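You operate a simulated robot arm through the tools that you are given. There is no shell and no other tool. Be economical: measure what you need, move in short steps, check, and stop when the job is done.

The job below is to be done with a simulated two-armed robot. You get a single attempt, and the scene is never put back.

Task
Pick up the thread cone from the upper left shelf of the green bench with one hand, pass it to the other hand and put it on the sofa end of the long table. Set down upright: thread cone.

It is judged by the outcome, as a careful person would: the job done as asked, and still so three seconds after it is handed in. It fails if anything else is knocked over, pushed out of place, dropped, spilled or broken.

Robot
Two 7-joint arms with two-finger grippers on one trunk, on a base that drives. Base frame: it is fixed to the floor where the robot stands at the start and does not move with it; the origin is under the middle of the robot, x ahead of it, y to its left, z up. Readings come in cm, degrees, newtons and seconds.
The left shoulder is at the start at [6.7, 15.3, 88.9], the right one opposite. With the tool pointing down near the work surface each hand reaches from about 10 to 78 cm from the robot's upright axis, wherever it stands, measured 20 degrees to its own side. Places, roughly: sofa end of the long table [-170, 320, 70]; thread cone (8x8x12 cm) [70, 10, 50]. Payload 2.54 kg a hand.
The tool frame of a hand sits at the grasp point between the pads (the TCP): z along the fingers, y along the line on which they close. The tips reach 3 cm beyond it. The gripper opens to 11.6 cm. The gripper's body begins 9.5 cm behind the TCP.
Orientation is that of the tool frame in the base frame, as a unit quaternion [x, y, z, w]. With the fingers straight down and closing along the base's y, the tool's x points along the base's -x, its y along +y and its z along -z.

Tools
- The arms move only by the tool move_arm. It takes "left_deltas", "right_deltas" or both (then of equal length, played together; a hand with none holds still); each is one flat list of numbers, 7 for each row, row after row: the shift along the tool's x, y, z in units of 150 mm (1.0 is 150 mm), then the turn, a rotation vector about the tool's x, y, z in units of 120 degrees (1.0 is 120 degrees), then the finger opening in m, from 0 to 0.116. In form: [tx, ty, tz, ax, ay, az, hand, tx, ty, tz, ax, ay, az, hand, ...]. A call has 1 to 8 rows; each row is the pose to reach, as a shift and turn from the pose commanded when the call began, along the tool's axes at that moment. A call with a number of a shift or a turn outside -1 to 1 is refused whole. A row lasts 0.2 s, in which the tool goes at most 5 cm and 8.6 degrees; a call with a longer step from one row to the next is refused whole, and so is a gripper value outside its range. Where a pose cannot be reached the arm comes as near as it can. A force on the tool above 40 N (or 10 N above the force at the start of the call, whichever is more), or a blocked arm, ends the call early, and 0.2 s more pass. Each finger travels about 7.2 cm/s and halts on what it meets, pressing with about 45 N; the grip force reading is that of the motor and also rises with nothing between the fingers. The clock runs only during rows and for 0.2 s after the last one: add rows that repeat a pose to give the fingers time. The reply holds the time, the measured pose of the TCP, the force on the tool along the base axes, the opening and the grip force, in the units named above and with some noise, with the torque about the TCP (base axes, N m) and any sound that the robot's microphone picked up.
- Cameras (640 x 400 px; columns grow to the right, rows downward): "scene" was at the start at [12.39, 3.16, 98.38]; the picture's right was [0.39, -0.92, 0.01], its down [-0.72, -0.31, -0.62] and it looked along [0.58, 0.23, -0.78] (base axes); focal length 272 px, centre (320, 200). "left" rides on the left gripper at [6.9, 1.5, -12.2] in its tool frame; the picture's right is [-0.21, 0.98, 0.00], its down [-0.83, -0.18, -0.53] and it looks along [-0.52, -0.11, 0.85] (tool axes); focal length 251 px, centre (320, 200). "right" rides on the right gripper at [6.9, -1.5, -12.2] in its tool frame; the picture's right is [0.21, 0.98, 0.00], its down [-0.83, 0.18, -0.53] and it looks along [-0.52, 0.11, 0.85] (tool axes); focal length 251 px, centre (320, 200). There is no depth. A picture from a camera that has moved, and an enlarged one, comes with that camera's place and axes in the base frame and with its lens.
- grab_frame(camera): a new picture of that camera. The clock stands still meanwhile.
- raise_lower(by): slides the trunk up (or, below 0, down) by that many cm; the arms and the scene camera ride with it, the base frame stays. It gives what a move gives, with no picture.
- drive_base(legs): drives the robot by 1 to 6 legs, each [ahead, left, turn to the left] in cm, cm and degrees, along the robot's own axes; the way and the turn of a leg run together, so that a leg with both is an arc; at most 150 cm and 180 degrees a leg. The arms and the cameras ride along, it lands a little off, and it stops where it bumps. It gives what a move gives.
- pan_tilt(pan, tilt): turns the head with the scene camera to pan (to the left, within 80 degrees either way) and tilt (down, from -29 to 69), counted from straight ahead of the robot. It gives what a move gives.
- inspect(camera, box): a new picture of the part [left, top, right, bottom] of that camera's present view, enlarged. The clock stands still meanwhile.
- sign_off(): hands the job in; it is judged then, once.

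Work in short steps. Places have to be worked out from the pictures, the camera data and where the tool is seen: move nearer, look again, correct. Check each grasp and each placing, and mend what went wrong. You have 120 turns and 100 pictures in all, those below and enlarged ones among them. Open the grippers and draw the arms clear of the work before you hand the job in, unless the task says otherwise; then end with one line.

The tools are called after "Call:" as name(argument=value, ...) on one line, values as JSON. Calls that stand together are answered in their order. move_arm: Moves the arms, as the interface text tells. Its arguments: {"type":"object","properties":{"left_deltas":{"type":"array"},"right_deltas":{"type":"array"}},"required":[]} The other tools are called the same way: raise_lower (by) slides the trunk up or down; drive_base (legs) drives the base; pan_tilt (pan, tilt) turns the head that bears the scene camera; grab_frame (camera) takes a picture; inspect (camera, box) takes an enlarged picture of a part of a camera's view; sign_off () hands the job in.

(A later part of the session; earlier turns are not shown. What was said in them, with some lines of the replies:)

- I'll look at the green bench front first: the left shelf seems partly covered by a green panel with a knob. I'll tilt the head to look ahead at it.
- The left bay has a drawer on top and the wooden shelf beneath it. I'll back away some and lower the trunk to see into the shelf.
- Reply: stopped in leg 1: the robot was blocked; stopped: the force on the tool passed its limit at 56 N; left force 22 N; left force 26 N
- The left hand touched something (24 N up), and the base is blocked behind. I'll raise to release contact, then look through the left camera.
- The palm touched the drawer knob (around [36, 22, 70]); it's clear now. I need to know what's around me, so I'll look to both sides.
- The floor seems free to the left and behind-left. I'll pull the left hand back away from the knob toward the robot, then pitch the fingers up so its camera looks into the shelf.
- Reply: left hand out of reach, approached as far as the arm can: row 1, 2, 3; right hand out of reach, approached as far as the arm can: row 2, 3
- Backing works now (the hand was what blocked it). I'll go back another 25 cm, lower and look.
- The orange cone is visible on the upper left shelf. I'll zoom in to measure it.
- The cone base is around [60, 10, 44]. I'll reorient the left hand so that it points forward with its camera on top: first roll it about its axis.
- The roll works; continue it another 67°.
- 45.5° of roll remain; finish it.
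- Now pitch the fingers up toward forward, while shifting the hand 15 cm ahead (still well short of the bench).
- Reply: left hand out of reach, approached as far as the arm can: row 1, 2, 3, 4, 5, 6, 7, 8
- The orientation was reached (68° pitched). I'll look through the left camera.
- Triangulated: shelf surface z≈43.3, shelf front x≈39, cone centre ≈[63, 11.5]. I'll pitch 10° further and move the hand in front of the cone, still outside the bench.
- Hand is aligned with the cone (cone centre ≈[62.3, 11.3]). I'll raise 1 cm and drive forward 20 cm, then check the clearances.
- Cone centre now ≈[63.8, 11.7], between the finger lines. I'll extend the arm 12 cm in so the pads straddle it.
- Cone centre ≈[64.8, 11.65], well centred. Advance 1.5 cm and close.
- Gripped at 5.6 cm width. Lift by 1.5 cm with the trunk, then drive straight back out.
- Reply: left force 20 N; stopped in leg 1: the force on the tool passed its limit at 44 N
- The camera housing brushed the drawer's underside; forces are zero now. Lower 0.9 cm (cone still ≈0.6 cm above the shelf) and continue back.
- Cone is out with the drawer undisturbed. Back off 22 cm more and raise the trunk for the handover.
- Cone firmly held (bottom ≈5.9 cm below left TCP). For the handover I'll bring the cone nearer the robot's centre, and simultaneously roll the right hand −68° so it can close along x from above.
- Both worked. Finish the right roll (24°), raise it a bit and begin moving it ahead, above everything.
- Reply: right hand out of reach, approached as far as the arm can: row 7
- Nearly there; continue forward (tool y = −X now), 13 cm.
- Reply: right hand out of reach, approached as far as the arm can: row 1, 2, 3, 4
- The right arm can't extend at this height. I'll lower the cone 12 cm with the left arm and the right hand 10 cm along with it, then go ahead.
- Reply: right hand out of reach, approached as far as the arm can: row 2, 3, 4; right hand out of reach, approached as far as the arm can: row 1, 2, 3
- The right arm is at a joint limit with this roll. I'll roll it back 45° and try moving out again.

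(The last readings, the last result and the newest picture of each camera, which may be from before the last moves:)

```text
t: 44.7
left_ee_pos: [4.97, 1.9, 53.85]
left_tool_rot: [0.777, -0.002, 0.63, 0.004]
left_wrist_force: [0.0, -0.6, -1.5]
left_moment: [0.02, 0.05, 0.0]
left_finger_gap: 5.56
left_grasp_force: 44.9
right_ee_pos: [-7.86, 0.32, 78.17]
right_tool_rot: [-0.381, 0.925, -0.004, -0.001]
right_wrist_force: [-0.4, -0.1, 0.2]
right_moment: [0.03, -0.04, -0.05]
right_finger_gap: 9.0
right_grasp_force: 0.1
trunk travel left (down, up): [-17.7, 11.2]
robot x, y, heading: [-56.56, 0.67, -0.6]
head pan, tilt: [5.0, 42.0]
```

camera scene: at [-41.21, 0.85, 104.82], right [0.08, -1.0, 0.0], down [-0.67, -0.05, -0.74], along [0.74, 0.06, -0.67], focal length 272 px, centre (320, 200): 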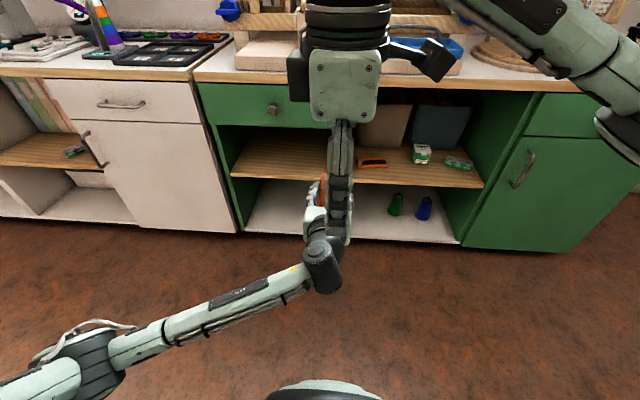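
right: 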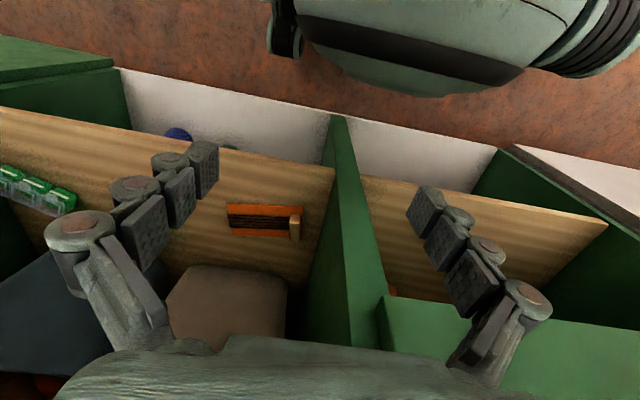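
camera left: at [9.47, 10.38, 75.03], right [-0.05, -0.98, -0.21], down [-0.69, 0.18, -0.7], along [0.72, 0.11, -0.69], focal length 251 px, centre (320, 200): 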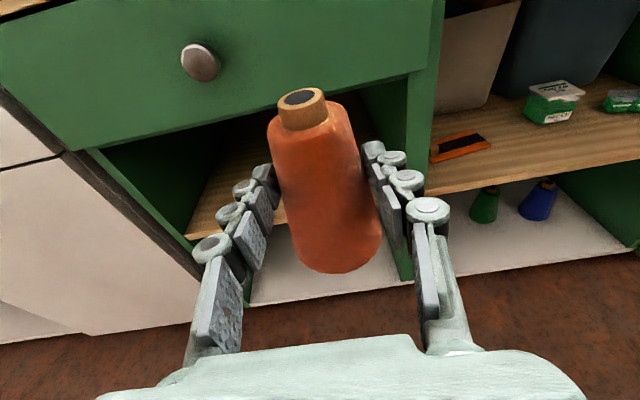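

With less roll the arm extends. I'll try rolling the other way (+), which gives the same closing line, while moving toward the cone at safe height.

Call:
move_arm(right_deltas=[-0.05, -0.04, 0, 0, 0, 0.07, 0.09, -0.09, -0.08, 0, 0, 0, 0.14, 0.09, -0.13, -0.12, 0, 0, 0, 0.21, 0.09, -0.18, -0.16, 0, 0, 0, 0.28, 0.09, -0.22, -0.19, 0, 0, 0, 0.35, 0.09, -0.27, -0.23, 0, 0, 0, 0.42, 0.09, -0.31, -0.27, 0, 0, 0, 0.49, 0.09, -0.355, -0.305, 0, 0, 0, 0.56, 0.09])

Call:
move_arm(right_deltas=[0, 0, 0, 0, 0, 0.07, 0.09, 0, 0, 0, 0, 0, 0.14, 0.09, 0, 0, 0, 0, 0, 0.21, 0.09, 0, 0, 0, 0, 0, 0.28, 0.09, 0, 0, 0, 0, 0, 0.35, 0.09, 0, 0, 0, 0, 0, 0.42, 0.09, 0, 0, 0, 0, 0, 0.49, 0.09, 0, 0, 0, 0, 0, 0.56, 0.09])

```text
t: 46.5
left_ee_pos: [4.89, 2.09, 53.76]
left_tool_rot: [0.777, -0.002, 0.629, 0.004]
left_wrist_force: [0.5, -0.1, -1.6]
left_moment: [0.0, 0.01, 0.01]
left_finger_gap: 5.57
left_grasp_force: 44.8
right_ee_pos: [-0.66, 1.05, 78.08]
right_tool_rot: [0.195, 0.981, -0.004, 0.001]
right_wrist_force: [-0.7, 0.3, -0.5]
right_moment: [-0.03, 0.02, -0.01]
right_finger_gap: 8.99
right_grasp_force: 0.1
trunk travel left (down, up): [-17.7, 11.2]
robot x, y, heading: [-56.72, 0.32, -0.8]
head pan, tilt: [5.0, 42.0]
```

```text
t: 48.3
left_ee_pos: [4.92, 2.04, 53.84]
left_tool_rot: [0.777, -0.003, 0.63, 0.005]
left_wrist_force: [0.7, -0.1, -1.7]
left_moment: [0.0, 0.03, 0.02]
left_finger_gap: 5.56
left_grasp_force: 45.2
right_ee_pos: [-0.6, 0.87, 77.96]
right_tool_rot: [0.706, 0.708, -0.003, 0.003]
right_wrist_force: [-0.5, 0.5, 0.0]
right_moment: [-0.01, -0.01, -0.01]
right_finger_gap: 9.01
right_grasp_force: 0.1
trunk travel left (down, up): [-17.7, 11.2]
robot x, y, heading: [-56.45, 0.43, -0.4]
head pan, tilt: [5.0, 42.0]
```

The + roll works. Move right hand above the cone and look from the right camera.

Call:
move_arm(right_deltas=[0.037, 0.22, 0, 0, 0, 0, 0.09, 0.075, 0.44, 0, 0, 0, 0, 0.09])

Call:
grab_frame(camera="right")

Call:
grab_frame(camera="scene")

```text
t: 48.9
left_ee_pos: [4.8, 2.01, 53.81]
left_tool_rot: [0.777, -0.001, 0.629, 0.004]
left_wrist_force: [0.4, -0.1, -1.7]
left_moment: [0.01, 0.04, -0.02]
left_finger_gap: 5.57
left_grasp_force: 45.4
right_ee_pos: [5.82, 2.07, 78.09]
right_tool_rot: [0.704, 0.71, -0.004, 0.003]
right_wrist_force: [0.8, -0.2, -1.0]
right_moment: [0.01, 0.01, 0.01]
right_finger_gap: 8.99
right_grasp_force: 0.0
trunk travel left (down, up): [-17.7, 11.2]
robot x, y, heading: [-56.43, 0.44, -0.6]
head pan, tilt: [5.0, 42.0]
```

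```text
74 pictures are left
camera right: at [4.23, 9.05, 90.28], right [0.98, 0.22, 0.0], down [0.19, -0.82, 0.54], along [0.12, -0.53, -0.84], focal length 251 px, centre (320, 200)
```

right: 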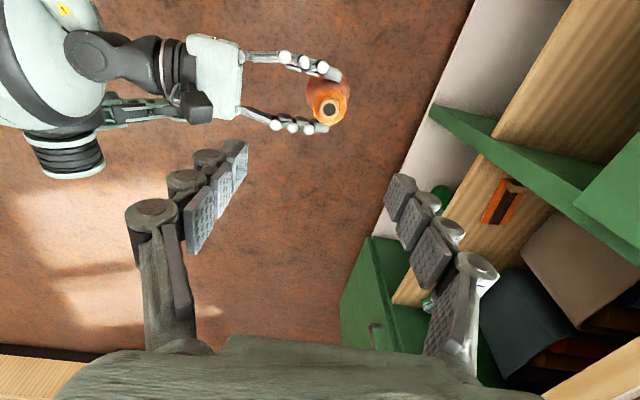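

```text
73 pictures are left
camera scene: at [-41.21, 0.85, 104.81], right [0.08, -1.0, 0.0], down [-0.67, -0.05, -0.74], along [0.74, 0.06, -0.67], focal length 272 px, centre (320, 200)
```

scene: 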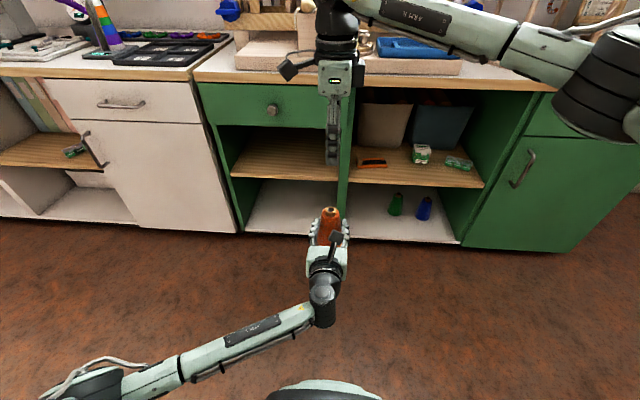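

Cone top at ≈[6.8, 2.5, 60]. Adjust 1 cm ahead and descend 13.5 cm to just over it.

Call:
move_arm(right_deltas=[0.017, 0.067, 0.2, 0, 0, 0, 0.09, 0.017, 0.067, 0.45, 0, 0, 0, 0.09, 0.017, 0.067, 0.7, 0, 0, 0, 0.09, 0.017, 0.067, 0.88, 0, 0, 0, 0.09])

Call:
grab_frame(camera="right")

Call:
inspect(camera="scene", box=[240, 120, 440, 320])

```text
t: 49.9
left_ee_pos: [4.85, 2.01, 53.8]
left_tool_rot: [0.778, -0.002, 0.629, 0.005]
left_wrist_force: [0.9, 0.9, -1.3]
left_moment: [-0.03, 0.03, -0.02]
left_finger_gap: 5.55
left_grasp_force: 45.1
right_ee_pos: [6.89, 2.47, 64.7]
right_tool_rot: [0.705, 0.709, -0.003, 0.003]
right_wrist_force: [0.0, -0.1, 1.1]
right_moment: [0.02, -0.02, 0.0]
right_finger_gap: 8.97
right_grasp_force: 0.0
trunk travel left (down, up): [-17.7, 11.2]
robot x, y, heading: [-56.13, 0.44, -0.4]
head pan, tilt: [5.0, 42.0]
```

```text
72 pictures are left
camera right: at [5.2, 9.37, 76.95], right [0.98, 0.22, 0.0], down [0.19, -0.82, 0.54], along [0.12, -0.53, -0.84], focal length 251 px, centre (320, 200)
```

right: 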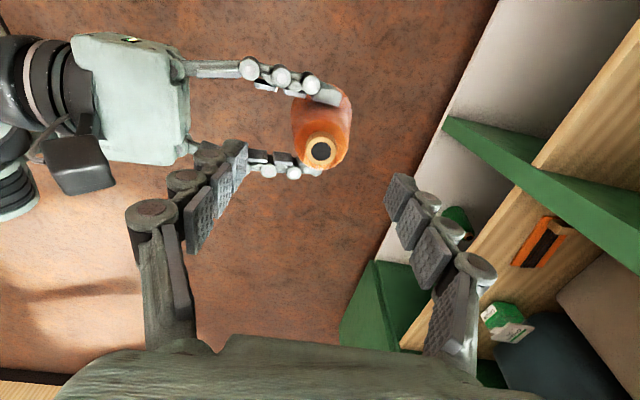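

```text
2.00 times, centred on (340, 220) of scene
camera zoom: at [-41.2, 0.85, 104.82], right [0.08, -1.0, 0.0], down [-0.67, -0.05, -0.74], along [0.74, 0.06, -0.67], focal length 543 px, centre (280, 160)
```

zoom: 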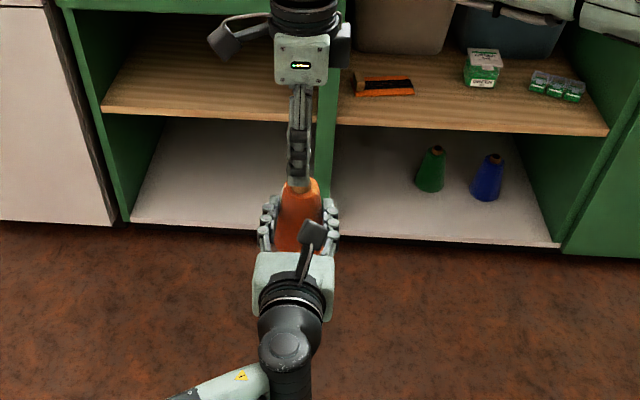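

Aligned. Descend 8 cm around the cone.

Call:
move_arm(right_deltas=[0.013, 0, 0.13, 0, 0, 0, 0.09, 0.013, 0, 0.27, 0, 0, 0, 0.09, 0.013, 0, 0.4, 0, 0, 0, 0.09, 0.013, 0, 0.533, 0, 0, 0, 0.09])

Call:
grab_frame(camera="right")

Call:
grab_frame(camera="left")

```text
t: 50.9
left_ee_pos: [4.76, 2.11, 53.9]
left_tool_rot: [0.778, -0.003, 0.629, 0.005]
left_wrist_force: [0.0, -0.1, -1.6]
left_moment: [0.01, 0.08, 0.0]
left_finger_gap: 5.54
left_grasp_force: 44.5
right_ee_pos: [6.84, 2.39, 56.74]
right_tool_rot: [0.705, 0.709, -0.004, 0.003]
right_wrist_force: [-0.1, -0.1, -0.2]
right_moment: [0.0, 0.0, -0.01]
right_finger_gap: 8.99
right_grasp_force: 0.1
trunk travel left (down, up): [-17.7, 11.2]
robot x, y, heading: [-56.02, 0.35, -0.5]
head pan, tilt: [5.0, 42.0]
```

```text
70 pictures are left
camera right: at [5.2, 9.43, 69.0], right [0.97, 0.22, 0.0], down [0.19, -0.82, 0.54], along [0.12, -0.53, -0.84], focal length 251 px, centre (320, 200)
```

right: 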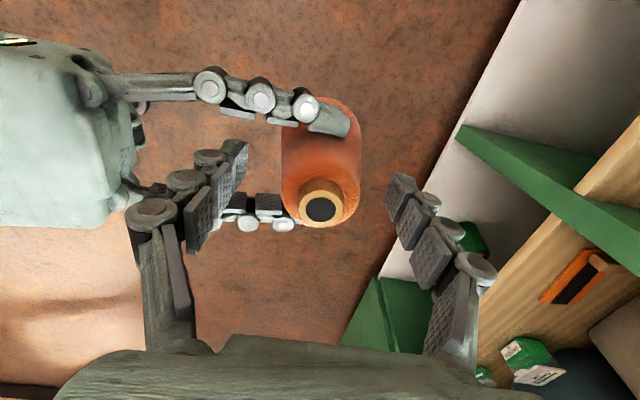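

```text
69 pictures are left
camera left: at [-5.57, 0.8, 63.08], right [-0.05, -0.98, -0.21], down [-0.69, 0.18, -0.7], along [0.72, 0.11, -0.69], focal length 251 px, centre (320, 200)
```

left: 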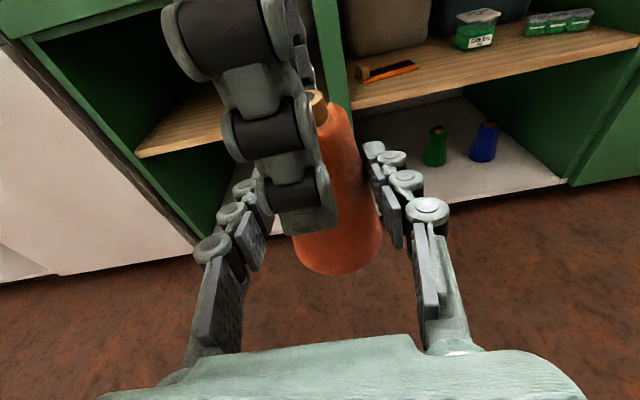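

Right fingers straddle the cone front/back, centred. Close the right gripper.

Call:
move_arm(right_deltas=[0, 0, 0, 0, 0, 0, 0.07, 0, 0, 0, 0, 0, 0, 0.055, 0, 0, 0, 0, 0, 0, 0.04, 0, 0, 0, 0, 0, 0, 0.02, 0, 0, 0, 0, 0, 0, 0.02])

```text
t: 52.1
left_ee_pos: [4.89, 1.93, 53.86]
left_tool_rot: [0.778, -0.002, 0.629, 0.005]
left_wrist_force: [-11.1, 0.4, 2.1]
left_moment: [0.08, 0.08, -0.06]
left_finger_gap: 5.56
left_grasp_force: 45.2
right_ee_pos: [6.96, 2.42, 56.88]
right_tool_rot: [0.705, 0.709, -0.002, 0.004]
right_wrist_force: [10.7, -0.2, -2.1]
right_moment: [0.0, -0.44, 0.13]
right_finger_gap: 5.0
right_grasp_force: 45.1
trunk travel left (down, up): [-17.7, 11.2]
robot x, y, heading: [-56.5, 0.45, -0.7]
head pan, tilt: [5.0, 42.0]
```

Both hold it (right gap 5.0, 45 N). Now open the left fingers.

Call:
move_arm(left_deltas=[0, 0, 0, 0, 0, 0, 0.06, 0, 0, 0, 0, 0, 0, 0.075, 0, 0, 0, 0, 0, 0, 0.09, 0, 0, 0, 0, 0, 0, 0.1, 0, 0, 0, 0, 0, 0, 0.1])

Call:
grab_frame(camera="left")

```text
t: 53.3
left_ee_pos: [4.91, 1.99, 53.79]
left_tool_rot: [0.777, -0.003, 0.629, 0.005]
left_wrist_force: [-0.4, -0.1, 0.2]
left_moment: [0.01, -0.01, -0.01]
left_finger_gap: 9.98
left_grasp_force: 0.0
right_ee_pos: [6.7, 2.42, 56.89]
right_tool_rot: [0.705, 0.71, -0.003, 0.003]
right_wrist_force: [-0.2, -0.2, 0.4]
right_moment: [0.0, -0.01, 0.03]
right_finger_gap: 5.04
right_grasp_force: 45.2
trunk travel left (down, up): [-17.7, 11.2]
robot x, y, heading: [-56.56, 0.52, -0.4]
head pan, tilt: [5.0, 42.0]
```

```text
68 pictures are left
camera left: at [-5.57, 0.8, 63.08], right [-0.05, -0.98, -0.21], down [-0.69, 0.18, -0.7], along [0.72, 0.11, -0.69], focal length 251 px, centre (320, 200)
```

left: 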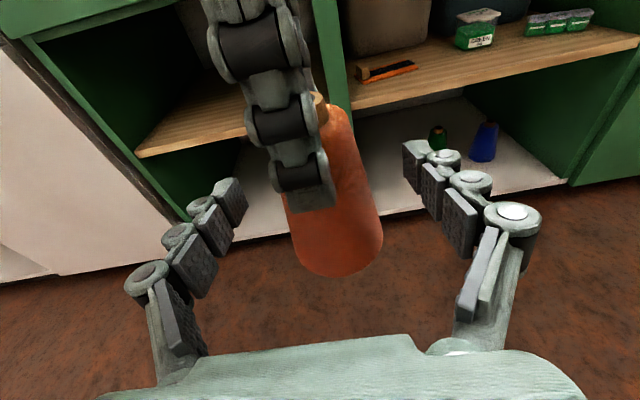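

The right hand holds the cone alone. Lift the right hand straight up 12 cm, clear of the left fingers.

Call:
move_arm(right_deltas=[0, 0, -0.2, 0, 0, 0, 0.02, 0, 0, -0.4, 0, 0, 0, 0.02, 0, 0, -0.6, 0, 0, 0, 0.02, 0, 0, -0.8, 0, 0, 0, 0.02])

Call:
grab_frame(camera="right")

Call:
grab_frame(camera="scene")

```text
t: 54.3
left_ee_pos: [4.87, 2.02, 53.92]
left_tool_rot: [0.777, -0.002, 0.629, 0.004]
left_wrist_force: [-0.5, 0.0, 0.1]
left_moment: [0.02, 0.02, 0.0]
left_finger_gap: 10.0
left_grasp_force: 0.1
right_ee_pos: [6.8, 2.57, 68.76]
right_tool_rot: [0.704, 0.71, -0.004, 0.002]
right_wrist_force: [0.4, -0.9, -2.1]
right_moment: [0.01, 0.0, 0.0]
right_finger_gap: 5.05
right_grasp_force: 45.2
trunk travel left (down, up): [-17.7, 11.2]
robot x, y, heading: [-56.44, 0.31, -0.7]
head pan, tilt: [5.0, 42.0]
```

```text
67 pictures are left
camera right: at [5.22, 9.56, 80.95], right [0.97, 0.22, 0.0], down [0.19, -0.82, 0.54], along [0.12, -0.53, -0.84], focal length 251 px, centre (320, 200)
```

right: 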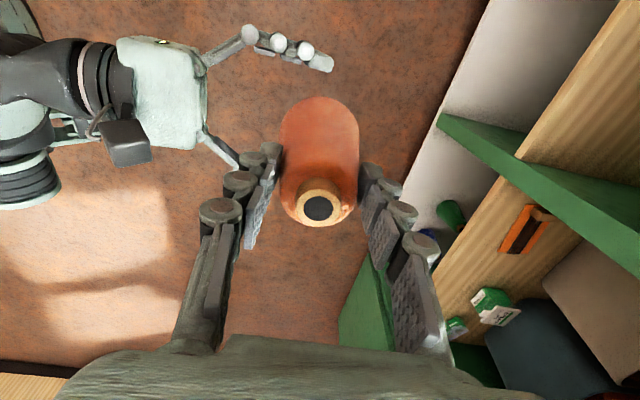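

```text
66 pictures are left
camera scene: at [-41.21, 0.85, 104.82], right [0.08, -1.0, 0.0], down [-0.67, -0.05, -0.74], along [0.74, 0.06, -0.67], focal length 272 px, centre (320, 200)
```

scene: 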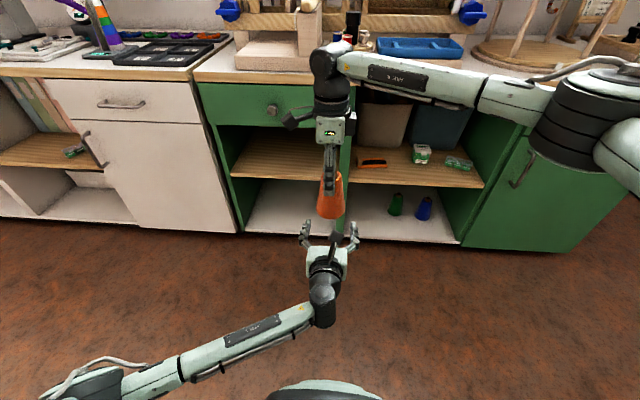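

The cone is securely in the right hand (bottom ≈8.9 cm below TCP). Now move the left hand aside, and turn 60° left to survey the room.

Call:
move_arm(left_deltas=[-0.02, -0.18, -0.1, 0, 0, 0, 0.1, -0.045, -0.37, -0.2, 0, 0, 0, 0.1, -0.07, -0.56, -0.3, 0, 0, 0, 0.1, -0.09, -0.75, -0.4, 0, 0, 0, 0.1, -0.113, -0.93, -0.52, 0, 0, 0, 0.1])

Call:
drive_base(legs=[[0, 0, 60]])

Call:
pan_tilt(pan=45, tilt=20)

Call:
grab_frame(camera="scene")

```text
t: 55.5
left_ee_pos: [-3.08, 15.99, 53.75]
left_tool_rot: [0.777, -0.003, 0.63, 0.005]
left_wrist_force: [0.0, 1.1, -0.1]
left_moment: [0.0, -0.05, 0.0]
left_finger_gap: 10.02
left_grasp_force: 0.1
right_ee_pos: [6.82, 2.52, 68.79]
right_tool_rot: [0.705, 0.709, -0.003, 0.003]
right_wrist_force: [-0.8, -0.2, -2.0]
right_moment: [0.02, 0.0, -0.02]
right_finger_gap: 5.01
right_grasp_force: 45.4
trunk travel left (down, up): [-17.7, 11.2]
robot x, y, heading: [-56.29, 0.33, -0.3]
head pan, tilt: [5.0, 42.0]
```

```text
t: 58.6
left_ee_pos: [-42.77, 54.35, 53.93]
left_tool_rot: [0.676, 0.383, 0.549, -0.308]
left_wrist_force: [0.2, 1.0, -0.4]
left_moment: [0.0, -0.04, 0.0]
left_finger_gap: 9.98
left_grasp_force: 0.1
right_ee_pos: [-26.13, 55.89, 68.8]
right_tool_rot: [0.26, 0.966, -0.001, 0.004]
right_wrist_force: [-0.7, 0.4, -0.8]
right_moment: [-0.01, 0.01, 0.01]
right_finger_gap: 5.02
right_grasp_force: 45.2
trunk travel left (down, up): [-17.7, 11.2]
robot x, y, heading: [-56.43, 0.18, 58.7]
head pan, tilt: [5.0, 42.0]
```

```text
t: 59.6
left_ee_pos: [-42.81, 54.34, 53.92]
left_tool_rot: [0.676, 0.383, 0.549, -0.308]
left_wrist_force: [0.5, 0.1, -0.9]
left_moment: [-0.01, 0.01, 0.0]
left_finger_gap: 10.0
left_grasp_force: 0.0
right_ee_pos: [-26.08, 55.91, 68.7]
right_tool_rot: [0.259, 0.966, -0.001, 0.005]
right_wrist_force: [-0.8, 0.3, -0.8]
right_moment: [-0.01, -0.02, -0.01]
right_finger_gap: 5.04
right_grasp_force: 44.4
trunk travel left (down, up): [-17.7, 11.2]
robot x, y, heading: [-56.42, 0.2, 58.8]
head pan, tilt: [45.0, 20.0]
```

```text
65 pictures are left
camera scene: at [-55.08, 15.13, 108.25], right [0.97, 0.24, 0.0], down [0.08, -0.33, -0.94], along [-0.23, 0.91, -0.34], focal length 272 px, centre (320, 200)
```

scene: 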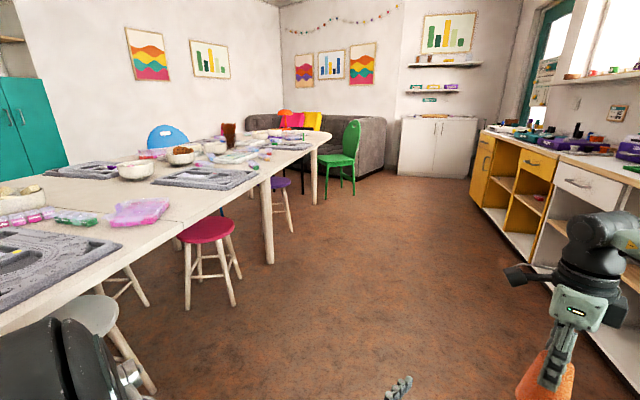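

The table's sofa end is at about [-140, 305]; a green chair stands beyond it. I'll first tuck the left hand (pitch it back down and toward the body) so it doesn't get in the way.

Call:
move_arm(left_deltas=[0.03, -0.05, -0.12, 0, -0.07, 0, 0.1, 0.06, -0.1, -0.24, 0, -0.14, 0, 0.1, 0.09, -0.15, -0.36, 0, -0.21, 0, 0.1, 0.12, -0.2, -0.48, 0, -0.28, 0, 0.1, 0.15, -0.25, -0.6, 0, -0.35, 0, 0.1, 0.18, -0.3, -0.72, 0, -0.42, 0, 0.1, 0.21, -0.35, -0.84, 0, -0.49, 0, 0.1, 0.24, -0.4, -0.95, 0, -0.56, 0, 0.1])

```text
t: 61.5
left_ee_pos: [-54.81, 46.27, 60.4]
left_tool_rot: [0.867, 0.49, 0.082, -0.045]
left_wrist_force: [0.2, 0.7, 0.2]
left_moment: [0.01, -0.04, -0.01]
left_finger_gap: 9.99
left_grasp_force: 0.1
right_ee_pos: [-26.03, 55.92, 68.75]
right_tool_rot: [0.259, 0.966, -0.001, 0.004]
right_wrist_force: [0.4, -0.2, -0.8]
right_moment: [-0.02, 0.02, 0.0]
right_finger_gap: 5.06
right_grasp_force: 44.8
trunk travel left (down, up): [-17.7, 11.2]
robot x, y, heading: [-56.59, 0.29, 58.7]
head pan, tilt: [45.0, 20.0]
```

Left hand tucked nicely. Finish its pitch and raise it, and raise the trunk fully.

Call:
move_arm(left_deltas=[-0.1, 0, -0.2, 0, -0.045, 0, 0.1, -0.2, 0, -0.4, 0, -0.089, 0, 0.1, -0.3, 0, -0.6, 0, -0.089, 0, 0.1, -0.4, 0, -0.8, 0, -0.089, 0, 0.1])

Call:
raise_lower(by=11)

Call:
grab_frame(camera="right")

```text
t: 62.5
left_ee_pos: [-58.57, 40.18, 71.13]
left_tool_rot: [0.871, 0.492, 0.001, 0.001]
left_wrist_force: [0.9, 0.2, -0.5]
left_moment: [0.03, -0.02, -0.04]
left_finger_gap: 10.01
left_grasp_force: 0.1
left hand out of reach, approached as far as the arm can: row 4
right_ee_pos: [-26.05, 55.9, 68.83]
right_tool_rot: [0.26, 0.966, -0.001, 0.004]
right_wrist_force: [-0.5, -0.4, -1.8]
right_moment: [0.01, 0.04, -0.01]
right_finger_gap: 5.06
right_grasp_force: 44.8
trunk travel left (down, up): [-17.7, 11.2]
robot x, y, heading: [-56.49, 0.43, 59.1]
head pan, tilt: [45.0, 20.0]
```

```text
t: 63.9
left_ee_pos: [-58.51, 40.27, 82.14]
left_tool_rot: [0.871, 0.491, 0.001, 0.002]
left_wrist_force: [-0.6, 0.1, 0.6]
left_moment: [-0.02, 0.0, 0.0]
left_finger_gap: 10.02
left_grasp_force: 0.0
right_ee_pos: [-26.18, 55.91, 79.61]
right_tool_rot: [0.26, 0.966, -0.002, 0.003]
right_wrist_force: [0.1, 0.1, -1.6]
right_moment: [0.02, 0.04, -0.03]
right_finger_gap: 5.01
right_grasp_force: 45.1
trunk travel left (down, up): [-28.7, 0.2]
robot x, y, heading: [-56.25, 0.33, 58.9]
head pan, tilt: [45.0, 20.0]
```

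```text
64 pictures are left
camera right: at [-32.97, 58.2, 91.88], right [0.3, 0.95, 0.0], down [0.8, -0.26, 0.54], along [0.51, -0.17, -0.84], focal length 251 px, centre (320, 200)
```

right: 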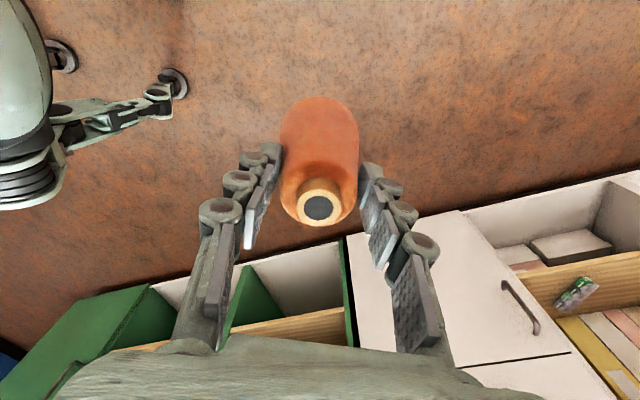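

Raise the right hand 7 cm, turn to face along the aisle, shift slightly right and drive 150 cm.

Call:
move_arm(right_deltas=[0, 0, -0.16, 0, 0, 0, 0.02, 0, 0, -0.32, 0, 0, 0, 0.02, 0, 0, -0.47, 0, 0, 0, 0.02])

Call:
drive_base(legs=[[0, 0, 31], [0, -8, 0], [150, 0, 0]])

Call:
pan_tilt(pan=30, tilt=25)

Call:
grab_frame(camera="scene")

```text
t: 64.7
left_ee_pos: [-58.38, 40.15, 82.25]
left_tool_rot: [0.87, 0.493, 0.002, 0.002]
left_wrist_force: [-0.4, 0.7, -0.3]
left_moment: [0.0, -0.02, 0.01]
left_finger_gap: 10.0
left_grasp_force: 0.1
right_ee_pos: [-26.08, 55.96, 86.76]
right_tool_rot: [0.26, 0.966, -0.002, 0.004]
right_wrist_force: [0.1, 0.1, -1.9]
right_moment: [0.01, -0.04, 0.0]
right_finger_gap: 5.01
right_grasp_force: 45.2
trunk travel left (down, up): [-28.7, 0.2]
robot x, y, heading: [-56.75, 0.16, 59.0]
head pan, tilt: [45.0, 20.0]
```

```text
t: 74.7
left_ee_pos: [-73.05, 183.83, 82.13]
left_tool_rot: [0.7, 0.714, 0.001, 0.002]
left_wrist_force: [0.0, 1.2, -0.6]
left_moment: [0.03, 0.0, 0.0]
left_finger_gap: 10.03
left_grasp_force: 0.1
right_ee_pos: [-54.16, 214.42, 86.77]
right_tool_rot: [-0.018, 1.0, -0.002, 0.004]
right_wrist_force: [0.8, -0.8, -2.4]
right_moment: [0.0, 0.04, 0.01]
right_finger_gap: 5.02
right_grasp_force: 45.0
trunk travel left (down, up): [-28.7, 0.2]
robot x, y, heading: [-49.86, 151.03, 91.3]
head pan, tilt: [45.0, 20.0]
```

```text
t: 75.5
left_ee_pos: [-73.0, 183.82, 82.25]
left_tool_rot: [0.7, 0.714, 0.002, 0.002]
left_wrist_force: [-0.1, 0.0, 0.1]
left_moment: [0.0, 0.02, 0.01]
left_finger_gap: 10.01
left_grasp_force: 0.2
right_ee_pos: [-54.07, 214.49, 86.78]
right_tool_rot: [-0.018, 1.0, -0.001, 0.005]
right_wrist_force: [-0.2, -0.4, -1.4]
right_moment: [-0.01, 0.03, 0.03]
right_finger_gap: 4.98
right_grasp_force: 44.8
trunk travel left (down, up): [-28.7, 0.2]
robot x, y, heading: [-50.04, 150.93, 91.2]
head pan, tilt: [30.0, 25.0]
```

```text
63 pictures are left
camera scene: at [-54.91, 165.85, 118.45], right [0.86, 0.52, 0.0], down [0.22, -0.36, -0.91], along [-0.47, 0.78, -0.42], focal length 272 px, centre (320, 200)
```

scene: 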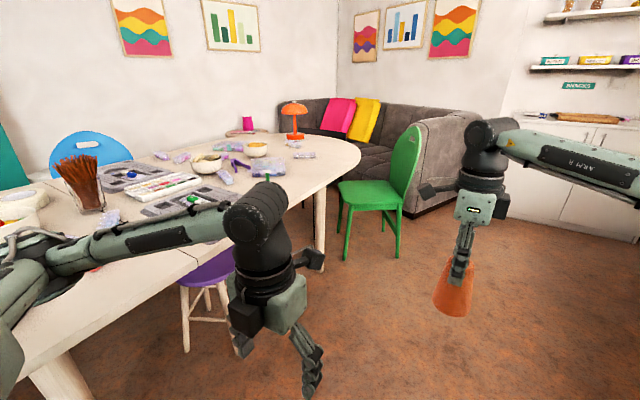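

The sofa end has a free area near the aisle corner. Zoom in on it.

Call:
inspect(camera="scene", box=[170, 80, 430, 250])

```text
2.35 times, centred on (300, 165) of scene
camera zoom: at [-54.91, 165.85, 118.45], right [0.86, 0.52, 0.0], down [0.22, -0.36, -0.91], along [-0.47, 0.78, -0.42], focal length 639 px, centre (367, 282)
```

zoom: 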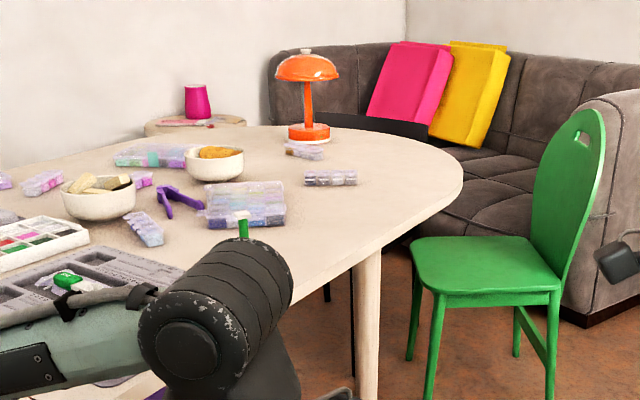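

I'll aim at a spot ≈[-147, 321], clear of lamp, bowls and boxes. Raise the hand a bit more, turn left 50° here and move diagonally toward the table end in the aisle.

Call:
move_arm(right_deltas=[0, 0, -0.15, 0, 0, 0, 0.02, 0, 0, -0.3, 0, 0, 0, 0.02])

Call:
drive_base(legs=[[0, 0, 50], [80, -78, 0]])

Call:
pan_tilt(pan=0, tilt=35)

Call:
grab_frame(camera="scene")

```text
t: 76.1
left_ee_pos: [-73.02, 183.85, 82.15]
left_tool_rot: [0.7, 0.715, 0.003, 0.001]
left_wrist_force: [-0.3, 0.6, -0.7]
left_moment: [0.01, 0.04, 0.01]
left_finger_gap: 10.01
left_grasp_force: 0.2
right_ee_pos: [-54.13, 214.5, 91.43]
right_tool_rot: [-0.018, 1.0, -0.002, 0.005]
right_wrist_force: [0.1, 0.1, -1.7]
right_moment: [0.05, 0.01, -0.01]
right_finger_gap: 5.0
right_grasp_force: 45.2
trunk travel left (down, up): [-28.7, 0.2]
robot x, y, heading: [-49.87, 151.42, 91.2]
head pan, tilt: [30.0, 25.0]
```

```text
t: 86.3
left_ee_pos: [-101.76, 266.61, 82.11]
left_tool_rot: [0.341, 0.94, 0.001, 0.001]
left_wrist_force: [-0.1, -0.2, -0.1]
left_moment: [0.0, -0.01, -0.01]
left_finger_gap: 10.01
left_grasp_force: 0.0
right_ee_pos: [-112.67, 301.12, 91.32]
right_tool_rot: [-0.432, 0.902, 0.001, 0.004]
right_wrist_force: [0.5, -0.5, -1.2]
right_moment: [-0.03, -0.05, 0.01]
right_finger_gap: 4.97
right_grasp_force: 44.7
trunk travel left (down, up): [-28.7, 0.2]
robot x, y, heading: [-62.24, 262.76, 140.1]
head pan, tilt: [30.0, 25.0]
```

```text
t: 87.3
left_ee_pos: [-101.84, 266.71, 82.17]
left_tool_rot: [0.341, 0.94, 0.003, 0.001]
left_wrist_force: [-0.3, 0.3, -0.5]
left_moment: [-0.01, 0.03, 0.01]
left_finger_gap: 9.99
left_grasp_force: 0.1
right_ee_pos: [-112.65, 301.18, 91.42]
right_tool_rot: [-0.431, 0.902, 0.001, 0.004]
right_wrist_force: [0.2, 0.2, -1.8]
right_moment: [0.02, 0.01, -0.01]
right_finger_gap: 4.99
right_grasp_force: 44.7
trunk travel left (down, up): [-28.7, 0.2]
robot x, y, heading: [-61.81, 262.47, 139.9]
head pan, tilt: [0.0, 35.0]
```

```text
61 pictures are left
camera scene: at [-74.12, 272.62, 116.87], right [0.64, 0.77, 0.0], down [0.44, -0.37, -0.82], along [-0.63, 0.52, -0.57], focal length 272 px, centre (320, 200)
```

scene: 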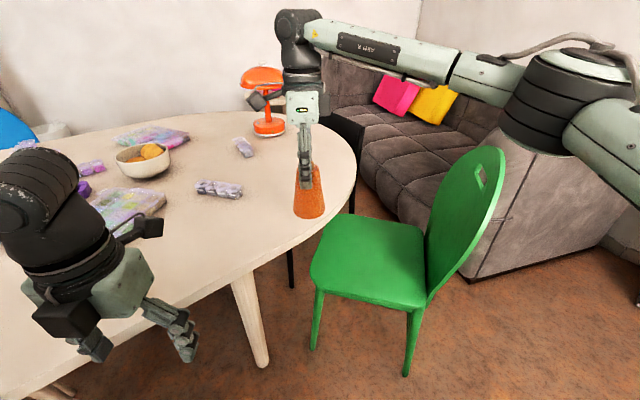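

Table top z≈74; free spot at ≈[-145, 316]. First raise the left hand a few cm so it clears table items, then drive partway.

Call:
move_arm(left_deltas=[0, 0, -0.2, 0, 0, 0, 0.08, 0.1, 0, -0.4, 0, 0, 0, 0.06, 0.1, 0, -0.5, 0, 0, 0, 0.04])

Call:
drive_base(legs=[[24, 9, 0]])

Call:
grab_frame(camera="scene")

Call:
grab_frame(camera="right")

```text
t: 88.1
left_ee_pos: [-103.09, 267.64, 89.52]
left_tool_rot: [0.34, 0.94, 0.001, 0.0]
left_wrist_force: [-0.2, -0.7, -1.0]
left_moment: [0.03, -0.05, -0.02]
left_finger_gap: 4.01
left_grasp_force: 0.0
right_ee_pos: [-112.63, 301.09, 91.37]
right_tool_rot: [-0.432, 0.902, 0.002, 0.004]
right_wrist_force: [-0.1, -0.8, -1.3]
right_moment: [-0.03, 0.03, 0.01]
right_finger_gap: 4.97
right_grasp_force: 45.7
trunk travel left (down, up): [-28.7, 0.2]
robot x, y, heading: [-62.06, 262.68, 140.3]
head pan, tilt: [0.0, 35.0]
```

```text
t: 90.0
left_ee_pos: [-127.36, 276.22, 89.48]
left_tool_rot: [0.341, 0.94, 0.002, 0.001]
left_wrist_force: [0.2, -0.6, 0.5]
left_moment: [-0.01, -0.03, 0.0]
left_finger_gap: 4.0
left_grasp_force: 0.0
right_ee_pos: [-136.82, 309.78, 91.21]
right_tool_rot: [-0.431, 0.902, 0.0, 0.003]
right_wrist_force: [0.1, -0.5, -1.1]
right_moment: [0.0, 0.01, 0.02]
right_finger_gap: 4.98
right_grasp_force: 45.5
trunk travel left (down, up): [-28.7, 0.2]
robot x, y, heading: [-86.3, 271.21, 140.3]
head pan, tilt: [0.0, 35.0]
```

```text
60 pictures are left
camera scene: at [-98.37, 281.19, 116.86], right [0.64, 0.77, 0.0], down [0.44, -0.37, -0.82], along [-0.63, 0.52, -0.57], focal length 272 px, centre (320, 200)
```

scene: 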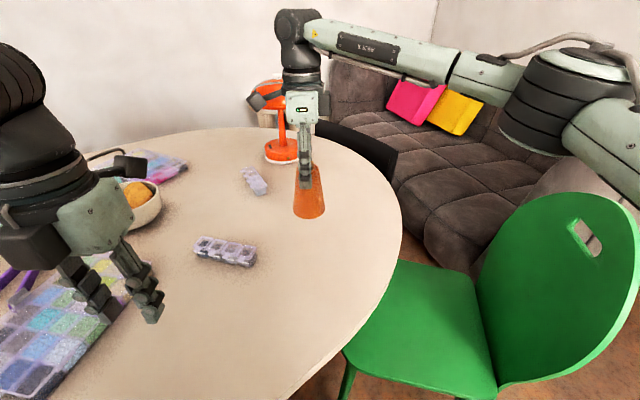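

```text
59 pictures are left
camera right: at [-140.17, 303.35, 103.49], right [-0.89, 0.45, 0.0], down [0.37, 0.75, 0.54], along [0.24, 0.48, -0.84], focal length 251 px, centre (320, 200)
```

right: 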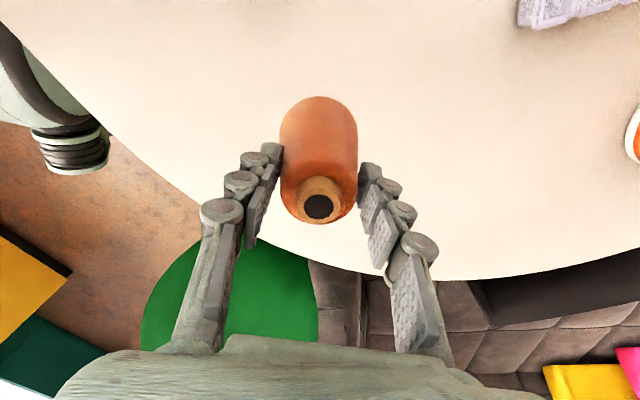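

Spot ahead is clear. Extend 8 cm forward at height, then start descending in steps.

Call:
move_arm(right_deltas=[0.05, 0.28, 0, 0, 0, 0, 0.02, 0.1, 0.55, 0, 0, 0, 0, 0.02, 0.1, 0.55, 0.15, 0, 0, 0, 0.02, 0.1, 0.55, 0.3, 0, 0, 0, 0.02])

Call:
grab_frame(camera="right")

Call:
inspect(camera="scene", box=[220, 90, 400, 260])

```text
t: 91.0
left_ee_pos: [-127.26, 276.33, 89.47]
left_tool_rot: [0.341, 0.94, 0.001, 0.0]
left_wrist_force: [-0.7, 0.3, 0.1]
left_moment: [-0.03, 0.01, 0.01]
left_finger_gap: 4.02
left_grasp_force: 0.0
right_ee_pos: [-144.15, 313.79, 86.68]
right_tool_rot: [-0.431, 0.902, 0.001, 0.004]
right_wrist_force: [0.2, -0.3, -1.8]
right_moment: [-0.08, 0.0, 0.0]
right_finger_gap: 4.97
right_grasp_force: 45.1
right hand out of reach, approached as far as the arm can: row 2
trunk travel left (down, up): [-28.7, 0.2]
robot x, y, heading: [-86.62, 271.43, 140.1]
head pan, tilt: [0.0, 35.0]
```

```text
58 pictures are left
camera right: at [-147.39, 307.38, 98.99], right [-0.89, 0.45, 0.0], down [0.37, 0.75, 0.54], along [0.24, 0.48, -0.84], focal length 251 px, centre (320, 200)
```

right: 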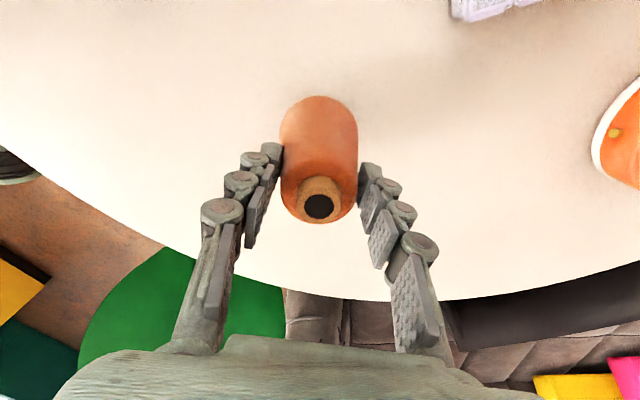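

```text
2.35 times, centred on (310, 175) of scene
camera zoom: at [-98.32, 281.23, 116.86], right [0.64, 0.77, 0.0], down [0.44, -0.37, -0.82], along [-0.63, 0.53, -0.57], focal length 639 px, centre (344, 259)
```

zoom: 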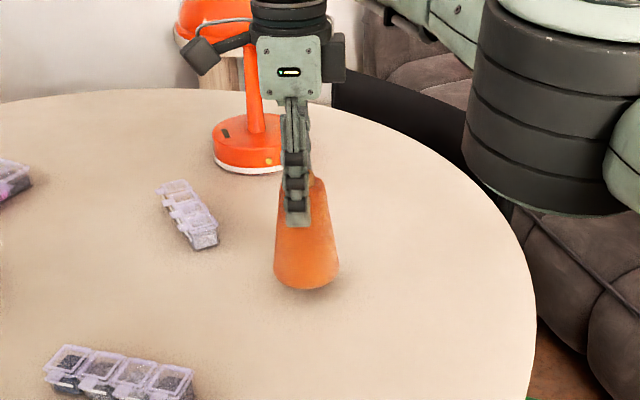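

Clear area below; cone bottom ≈78, table ≈74. Lower 3.5 cm slowly.

Call:
move_arm(right_deltas=[0, 0, 0.07, 0, 0, 0, 0.02, 0, 0, 0.13, 0, 0, 0, 0.02, 0, 0, 0.18, 0, 0, 0, 0.02, 0, 0, 0.21, 0, 0, 0, 0.02, 0, 0, 0.235, 0, 0, 0, 0.02])

Call:
inspect(camera="scene", box=[240, 120, 400, 230])

```text
t: 92.1
left_ee_pos: [-127.22, 276.19, 89.54]
left_tool_rot: [0.341, 0.94, 0.002, -0.001]
left_wrist_force: [0.5, 0.4, -0.2]
left_moment: [0.04, -0.01, -0.01]
left_finger_gap: 4.0
left_grasp_force: 0.0
right_ee_pos: [-144.13, 313.82, 84.57]
right_tool_rot: [-0.431, 0.902, 0.006, 0.0]
right_wrist_force: [4.7, -2.7, 20.1]
right_moment: [-0.78, -0.55, 0.15]
right_finger_gap: 4.98
right_grasp_force: 45.0
trunk travel left (down, up): [-28.7, 0.2]
robot x, y, heading: [-86.14, 271.39, 139.8]
head pan, tilt: [0.0, 35.0]
stopped in row 5 (right hand): the force on the tool passed its limit at 43 N (the readings are from after the stop); the commanded pose is now the measured one
```

```text
3.64 times, centred on (320, 175) of scene
camera zoom: at [-98.15, 281.07, 116.9], right [0.64, 0.77, 0.0], down [0.44, -0.37, -0.82], along [-0.63, 0.53, -0.57], focal length 987 px, centre (320, 291)
```

zoom: 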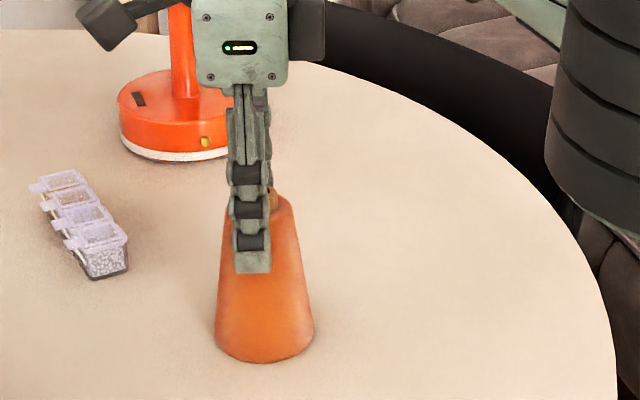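

The cone touches the table (20 N). Ease up slightly before releasing.

Call:
move_arm(right_deltas=[0, 0, -0.008, 0, 0, 0, 0.02, 0, 0, -0.008, 0, 0, 0, 0.02])

```text
t: 92.7
left_ee_pos: [-127.25, 276.14, 89.65]
left_tool_rot: [0.34, 0.94, 0.003, -0.002]
left_wrist_force: [-0.5, 0.2, 0.8]
left_moment: [-0.05, 0.03, 0.04]
left_finger_gap: 3.98
left_grasp_force: 0.0
right_ee_pos: [-144.04, 313.97, 84.45]
right_tool_rot: [-0.43, 0.903, 0.007, 0.0]
right_wrist_force: [-1.2, -0.5, 23.1]
right_moment: [-0.64, -0.09, 0.08]
right_finger_gap: 4.98
right_grasp_force: 44.9
trunk travel left (down, up): [-28.7, 0.2]
robot x, y, heading: [-86.64, 271.55, 140.0]
head pan, tilt: [0.0, 35.0]
```

Still pressing; ease up another 0.4 cm in small steps.

Call:
move_arm(right_deltas=[0, 0, -0.013, 0, 0, 0, 0.02, 0, 0, -0.026, 0, 0, 0, 0.02])

```text
t: 93.3
left_ee_pos: [-127.19, 276.15, 89.48]
left_tool_rot: [0.341, 0.94, 0.003, 0.0]
left_wrist_force: [-0.3, -1.2, -0.2]
left_moment: [0.0, -0.04, 0.01]
left_finger_gap: 3.99
left_grasp_force: 0.0
right_ee_pos: [-144.02, 313.93, 84.47]
right_tool_rot: [-0.431, 0.902, 0.005, 0.002]
right_wrist_force: [-4.5, 1.0, 8.1]
right_moment: [0.07, 0.77, -0.04]
right_finger_gap: 5.0
right_grasp_force: 44.7
trunk travel left (down, up): [-28.7, 0.2]
robot x, y, heading: [-86.2, 271.34, 140.2]
head pan, tilt: [0.0, 35.0]
```

Down to 8 N, nearly weightless. Open the fingers gradually to 8.5 cm.

Call:
move_arm(right_deltas=[0, 0, -0.008, 0, 0, 0, 0.02, 0, 0, -0.008, 0, 0, 0, 0.054, 0, 0, -0.008, 0, 0, 0, 0.06, 0, 0, -0.008, 0, 0, 0, 0.07, 0, 0, -0.008, 0, 0, 0, 0.085, 0, 0, -0.008, 0, 0, 0, 0.085])

Call:
grab_frame(camera="right")

```text
t: 94.7
left_ee_pos: [-127.28, 276.23, 89.41]
left_tool_rot: [0.341, 0.94, 0.001, 0.0]
left_wrist_force: [0.2, 0.2, -0.5]
left_moment: [-0.02, 0.01, -0.01]
left_finger_gap: 4.01
left_grasp_force: 0.0
right_ee_pos: [-144.04, 313.95, 84.58]
right_tool_rot: [-0.43, 0.903, 0.004, 0.002]
right_wrist_force: [1.0, -0.3, 0.3]
right_moment: [0.01, -0.02, 0.01]
right_finger_gap: 8.51
right_grasp_force: 0.1
trunk travel left (down, up): [-28.7, 0.2]
robot x, y, heading: [-86.12, 271.62, 140.1]
head pan, tilt: [0.0, 35.0]
```

```text
55 pictures are left
camera right: at [-147.34, 307.47, 96.81], right [-0.89, 0.45, 0.01], down [0.38, 0.75, 0.54], along [0.24, 0.49, -0.84], focal length 251 px, centre (320, 200)
```

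right: 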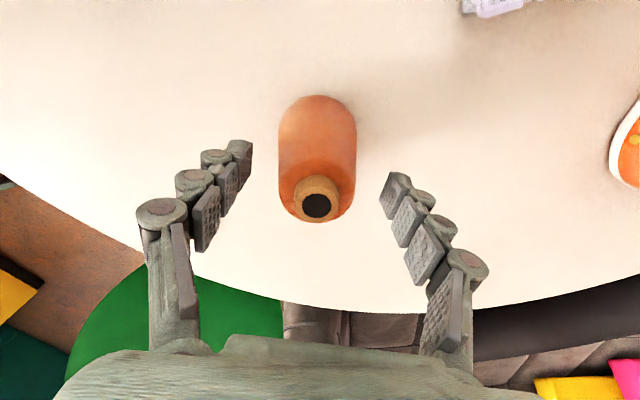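

The cone stands on its own. Raise the right hand 6.5 cm with the fingers wider.

Call:
move_arm(right_deltas=[0, 0, -0.1, 0, 0, 0, 0.1, 0, 0, -0.2, 0, 0, 0, 0.11, 0, 0, -0.3, 0, 0, 0, 0.11, 0, 0, -0.37, 0, 0, 0, 0.11, 0, 0, -0.44, 0, 0, 0, 0.11])

Call:
grab_frame(camera="right")

Call:
inspect(camera="scene", box=[240, 90, 400, 230])

```text
t: 95.9
left_ee_pos: [-127.24, 276.3, 89.47]
left_tool_rot: [0.342, 0.94, 0.002, 0.001]
left_wrist_force: [-0.5, 0.1, -1.1]
left_moment: [-0.01, -0.01, -0.01]
left_finger_gap: 3.99
left_grasp_force: 0.0
right_ee_pos: [-143.8, 313.85, 91.35]
right_tool_rot: [-0.432, 0.902, 0.005, 0.001]
right_wrist_force: [-0.7, -1.1, -0.2]
right_moment: [0.0, -0.03, -0.01]
right_finger_gap: 11.02
right_grasp_force: 0.1
right hand out of reach, approached as far as the arm can: row 4, 5
trunk travel left (down, up): [-28.7, 0.2]
robot x, y, heading: [-86.37, 271.14, 140.2]
head pan, tilt: [0.0, 35.0]
```

```text
54 pictures are left
camera right: at [-146.99, 307.37, 103.44], right [-0.89, 0.45, 0.01], down [0.38, 0.75, 0.54], along [0.24, 0.49, -0.84], focal length 251 px, centre (320, 200)
```

right: 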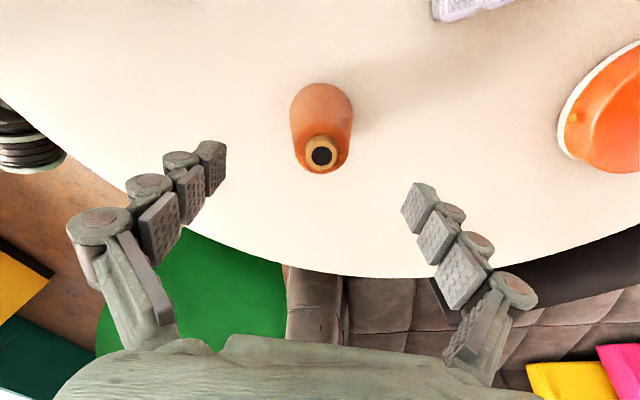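

```text
2.86 times, centred on (320, 160) of scene
camera zoom: at [-98.29, 281.18, 116.87], right [0.64, 0.77, 0.0], down [0.44, -0.37, -0.82], along [-0.63, 0.53, -0.57], focal length 776 px, centre (320, 314)
```

zoom: 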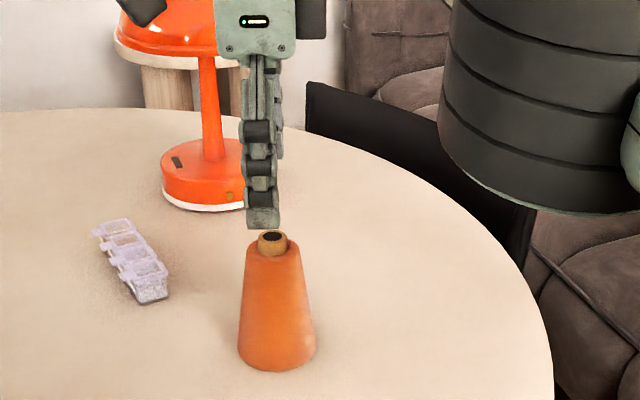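

Upright and free. I'll slide the hand sideways (perpendicular to the closing line) so neither finger passes over the cone, then back away.

Call:
move_arm(right_deltas=[-0.2, 0, 0, 0, 0, 0, 0.11, -0.45, 0, 0, 0, 0, 0, 0.11, -0.75, 0, 0, 0, 0, 0, 0.11])

Call:
grab_frame(camera="scene")

```text
t: 96.7
left_ee_pos: [-127.16, 276.34, 89.49]
left_tool_rot: [0.341, 0.94, 0.001, -0.001]
left_wrist_force: [0.1, 0.1, 0.8]
left_moment: [-0.04, 0.09, 0.02]
left_finger_gap: 3.99
left_grasp_force: 0.1
right_ee_pos: [-138.62, 324.64, 93.27]
right_tool_rot: [-0.43, 0.903, 0.003, 0.001]
right_wrist_force: [-0.1, 0.2, -0.1]
right_moment: [0.03, 0.0, 0.01]
right_finger_gap: 10.99
right_grasp_force: 0.0
right hand out of reach, approached as far as the arm can: row 1, 2, 3
trunk travel left (down, up): [-28.7, 0.2]
robot x, y, heading: [-86.39, 271.48, 140.2]
head pan, tilt: [0.0, 35.0]
```

```text
52 pictures are left
camera scene: at [-98.13, 281.32, 116.88], right [0.64, 0.77, 0.0], down [0.44, -0.37, -0.82], along [-0.63, 0.53, -0.57], focal length 272 px, centre (320, 200)
```

scene: 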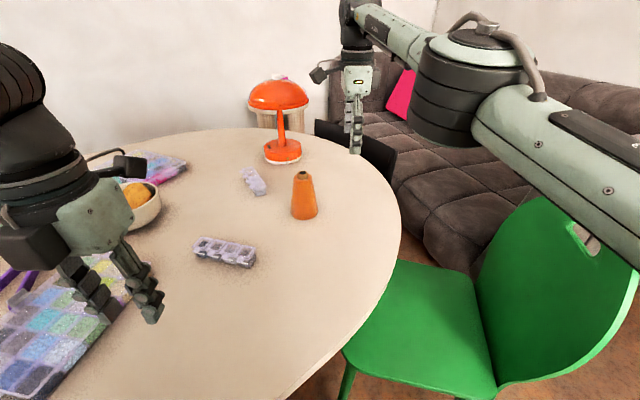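

The cone stands upright alone at about [-144, 314]. Drive back away from the table.

Call:
drive_base(legs=[[-30, -3, 0]])

Call:
grab_frame(camera="scene")

```text
t: 98.8
left_ee_pos: [-102.06, 259.16, 89.38]
left_tool_rot: [0.34, 0.94, 0.001, 0.0]
left_wrist_force: [-0.1, 0.1, -0.2]
left_moment: [-0.02, -0.03, 0.02]
left_finger_gap: 3.98
left_grasp_force: 0.0
right_ee_pos: [-113.9, 307.41, 93.24]
right_tool_rot: [-0.431, 0.902, 0.004, 0.002]
right_wrist_force: [0.8, -1.0, 0.4]
right_moment: [0.04, 0.0, -0.02]
right_finger_gap: 11.0
right_grasp_force: 0.1
trunk travel left (down, up): [-28.7, 0.2]
robot x, y, heading: [-61.16, 254.29, 140.3]
head pan, tilt: [0.0, 35.0]
```

```text
51 pictures are left
camera scene: at [-73.18, 264.11, 116.88], right [0.64, 0.77, 0.0], down [0.44, -0.37, -0.82], along [-0.63, 0.52, -0.57], focal length 272 px, centre (320, 200)
```

scene: 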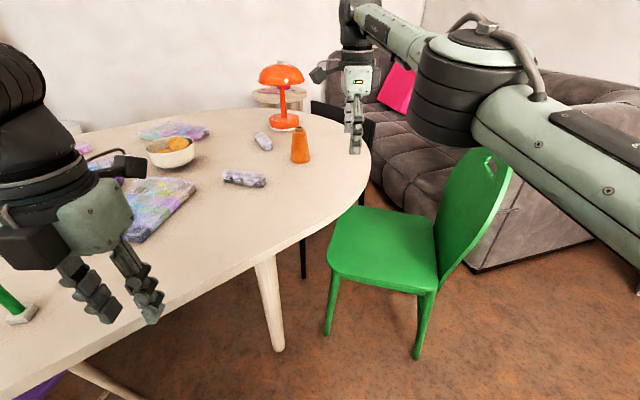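

The cone is upright on the table, and the lamp, boxes and chair are undisturbed. I'll open the left gripper too, then hand in.

Call:
move_arm(left_deltas=[0, 0, 0, 0, 0, 0, 0.07, 0, 0, 0, 0, 0, 0, 0.11, 0, 0, 0, 0, 0, 0, 0.11])

Call:
sign_off()

```text
t: 99.6
left_ee_pos: [-102.22, 259.02, 89.36]
left_tool_rot: [0.34, 0.94, 0.002, 0.0]
left_wrist_force: [0.5, -0.5, -0.4]
left_moment: [0.0, -0.04, 0.0]
left_finger_gap: 11.01
left_grasp_force: 0.0
right_ee_pos: [-113.81, 307.33, 93.27]
right_tool_rot: [-0.431, 0.902, 0.004, 0.003]
right_wrist_force: [0.3, -0.3, -0.3]
right_moment: [0.0, 0.01, 0.02]
right_finger_gap: 10.99
right_grasp_force: 0.0
trunk travel left (down, up): [-28.7, 0.2]
robot x, y, heading: [-61.17, 254.14, 140.3]
head pan, tilt: [0.0, 35.0]
```

```text
The job is handed in.
```

The thread cone went from the left hand to the right and now stands upright on the sofa end of the long table, at about [-144, 314]; along the way the left hand bumped the drawer knob and the underside of the drawer, but in the pictures the drawer had not moved.
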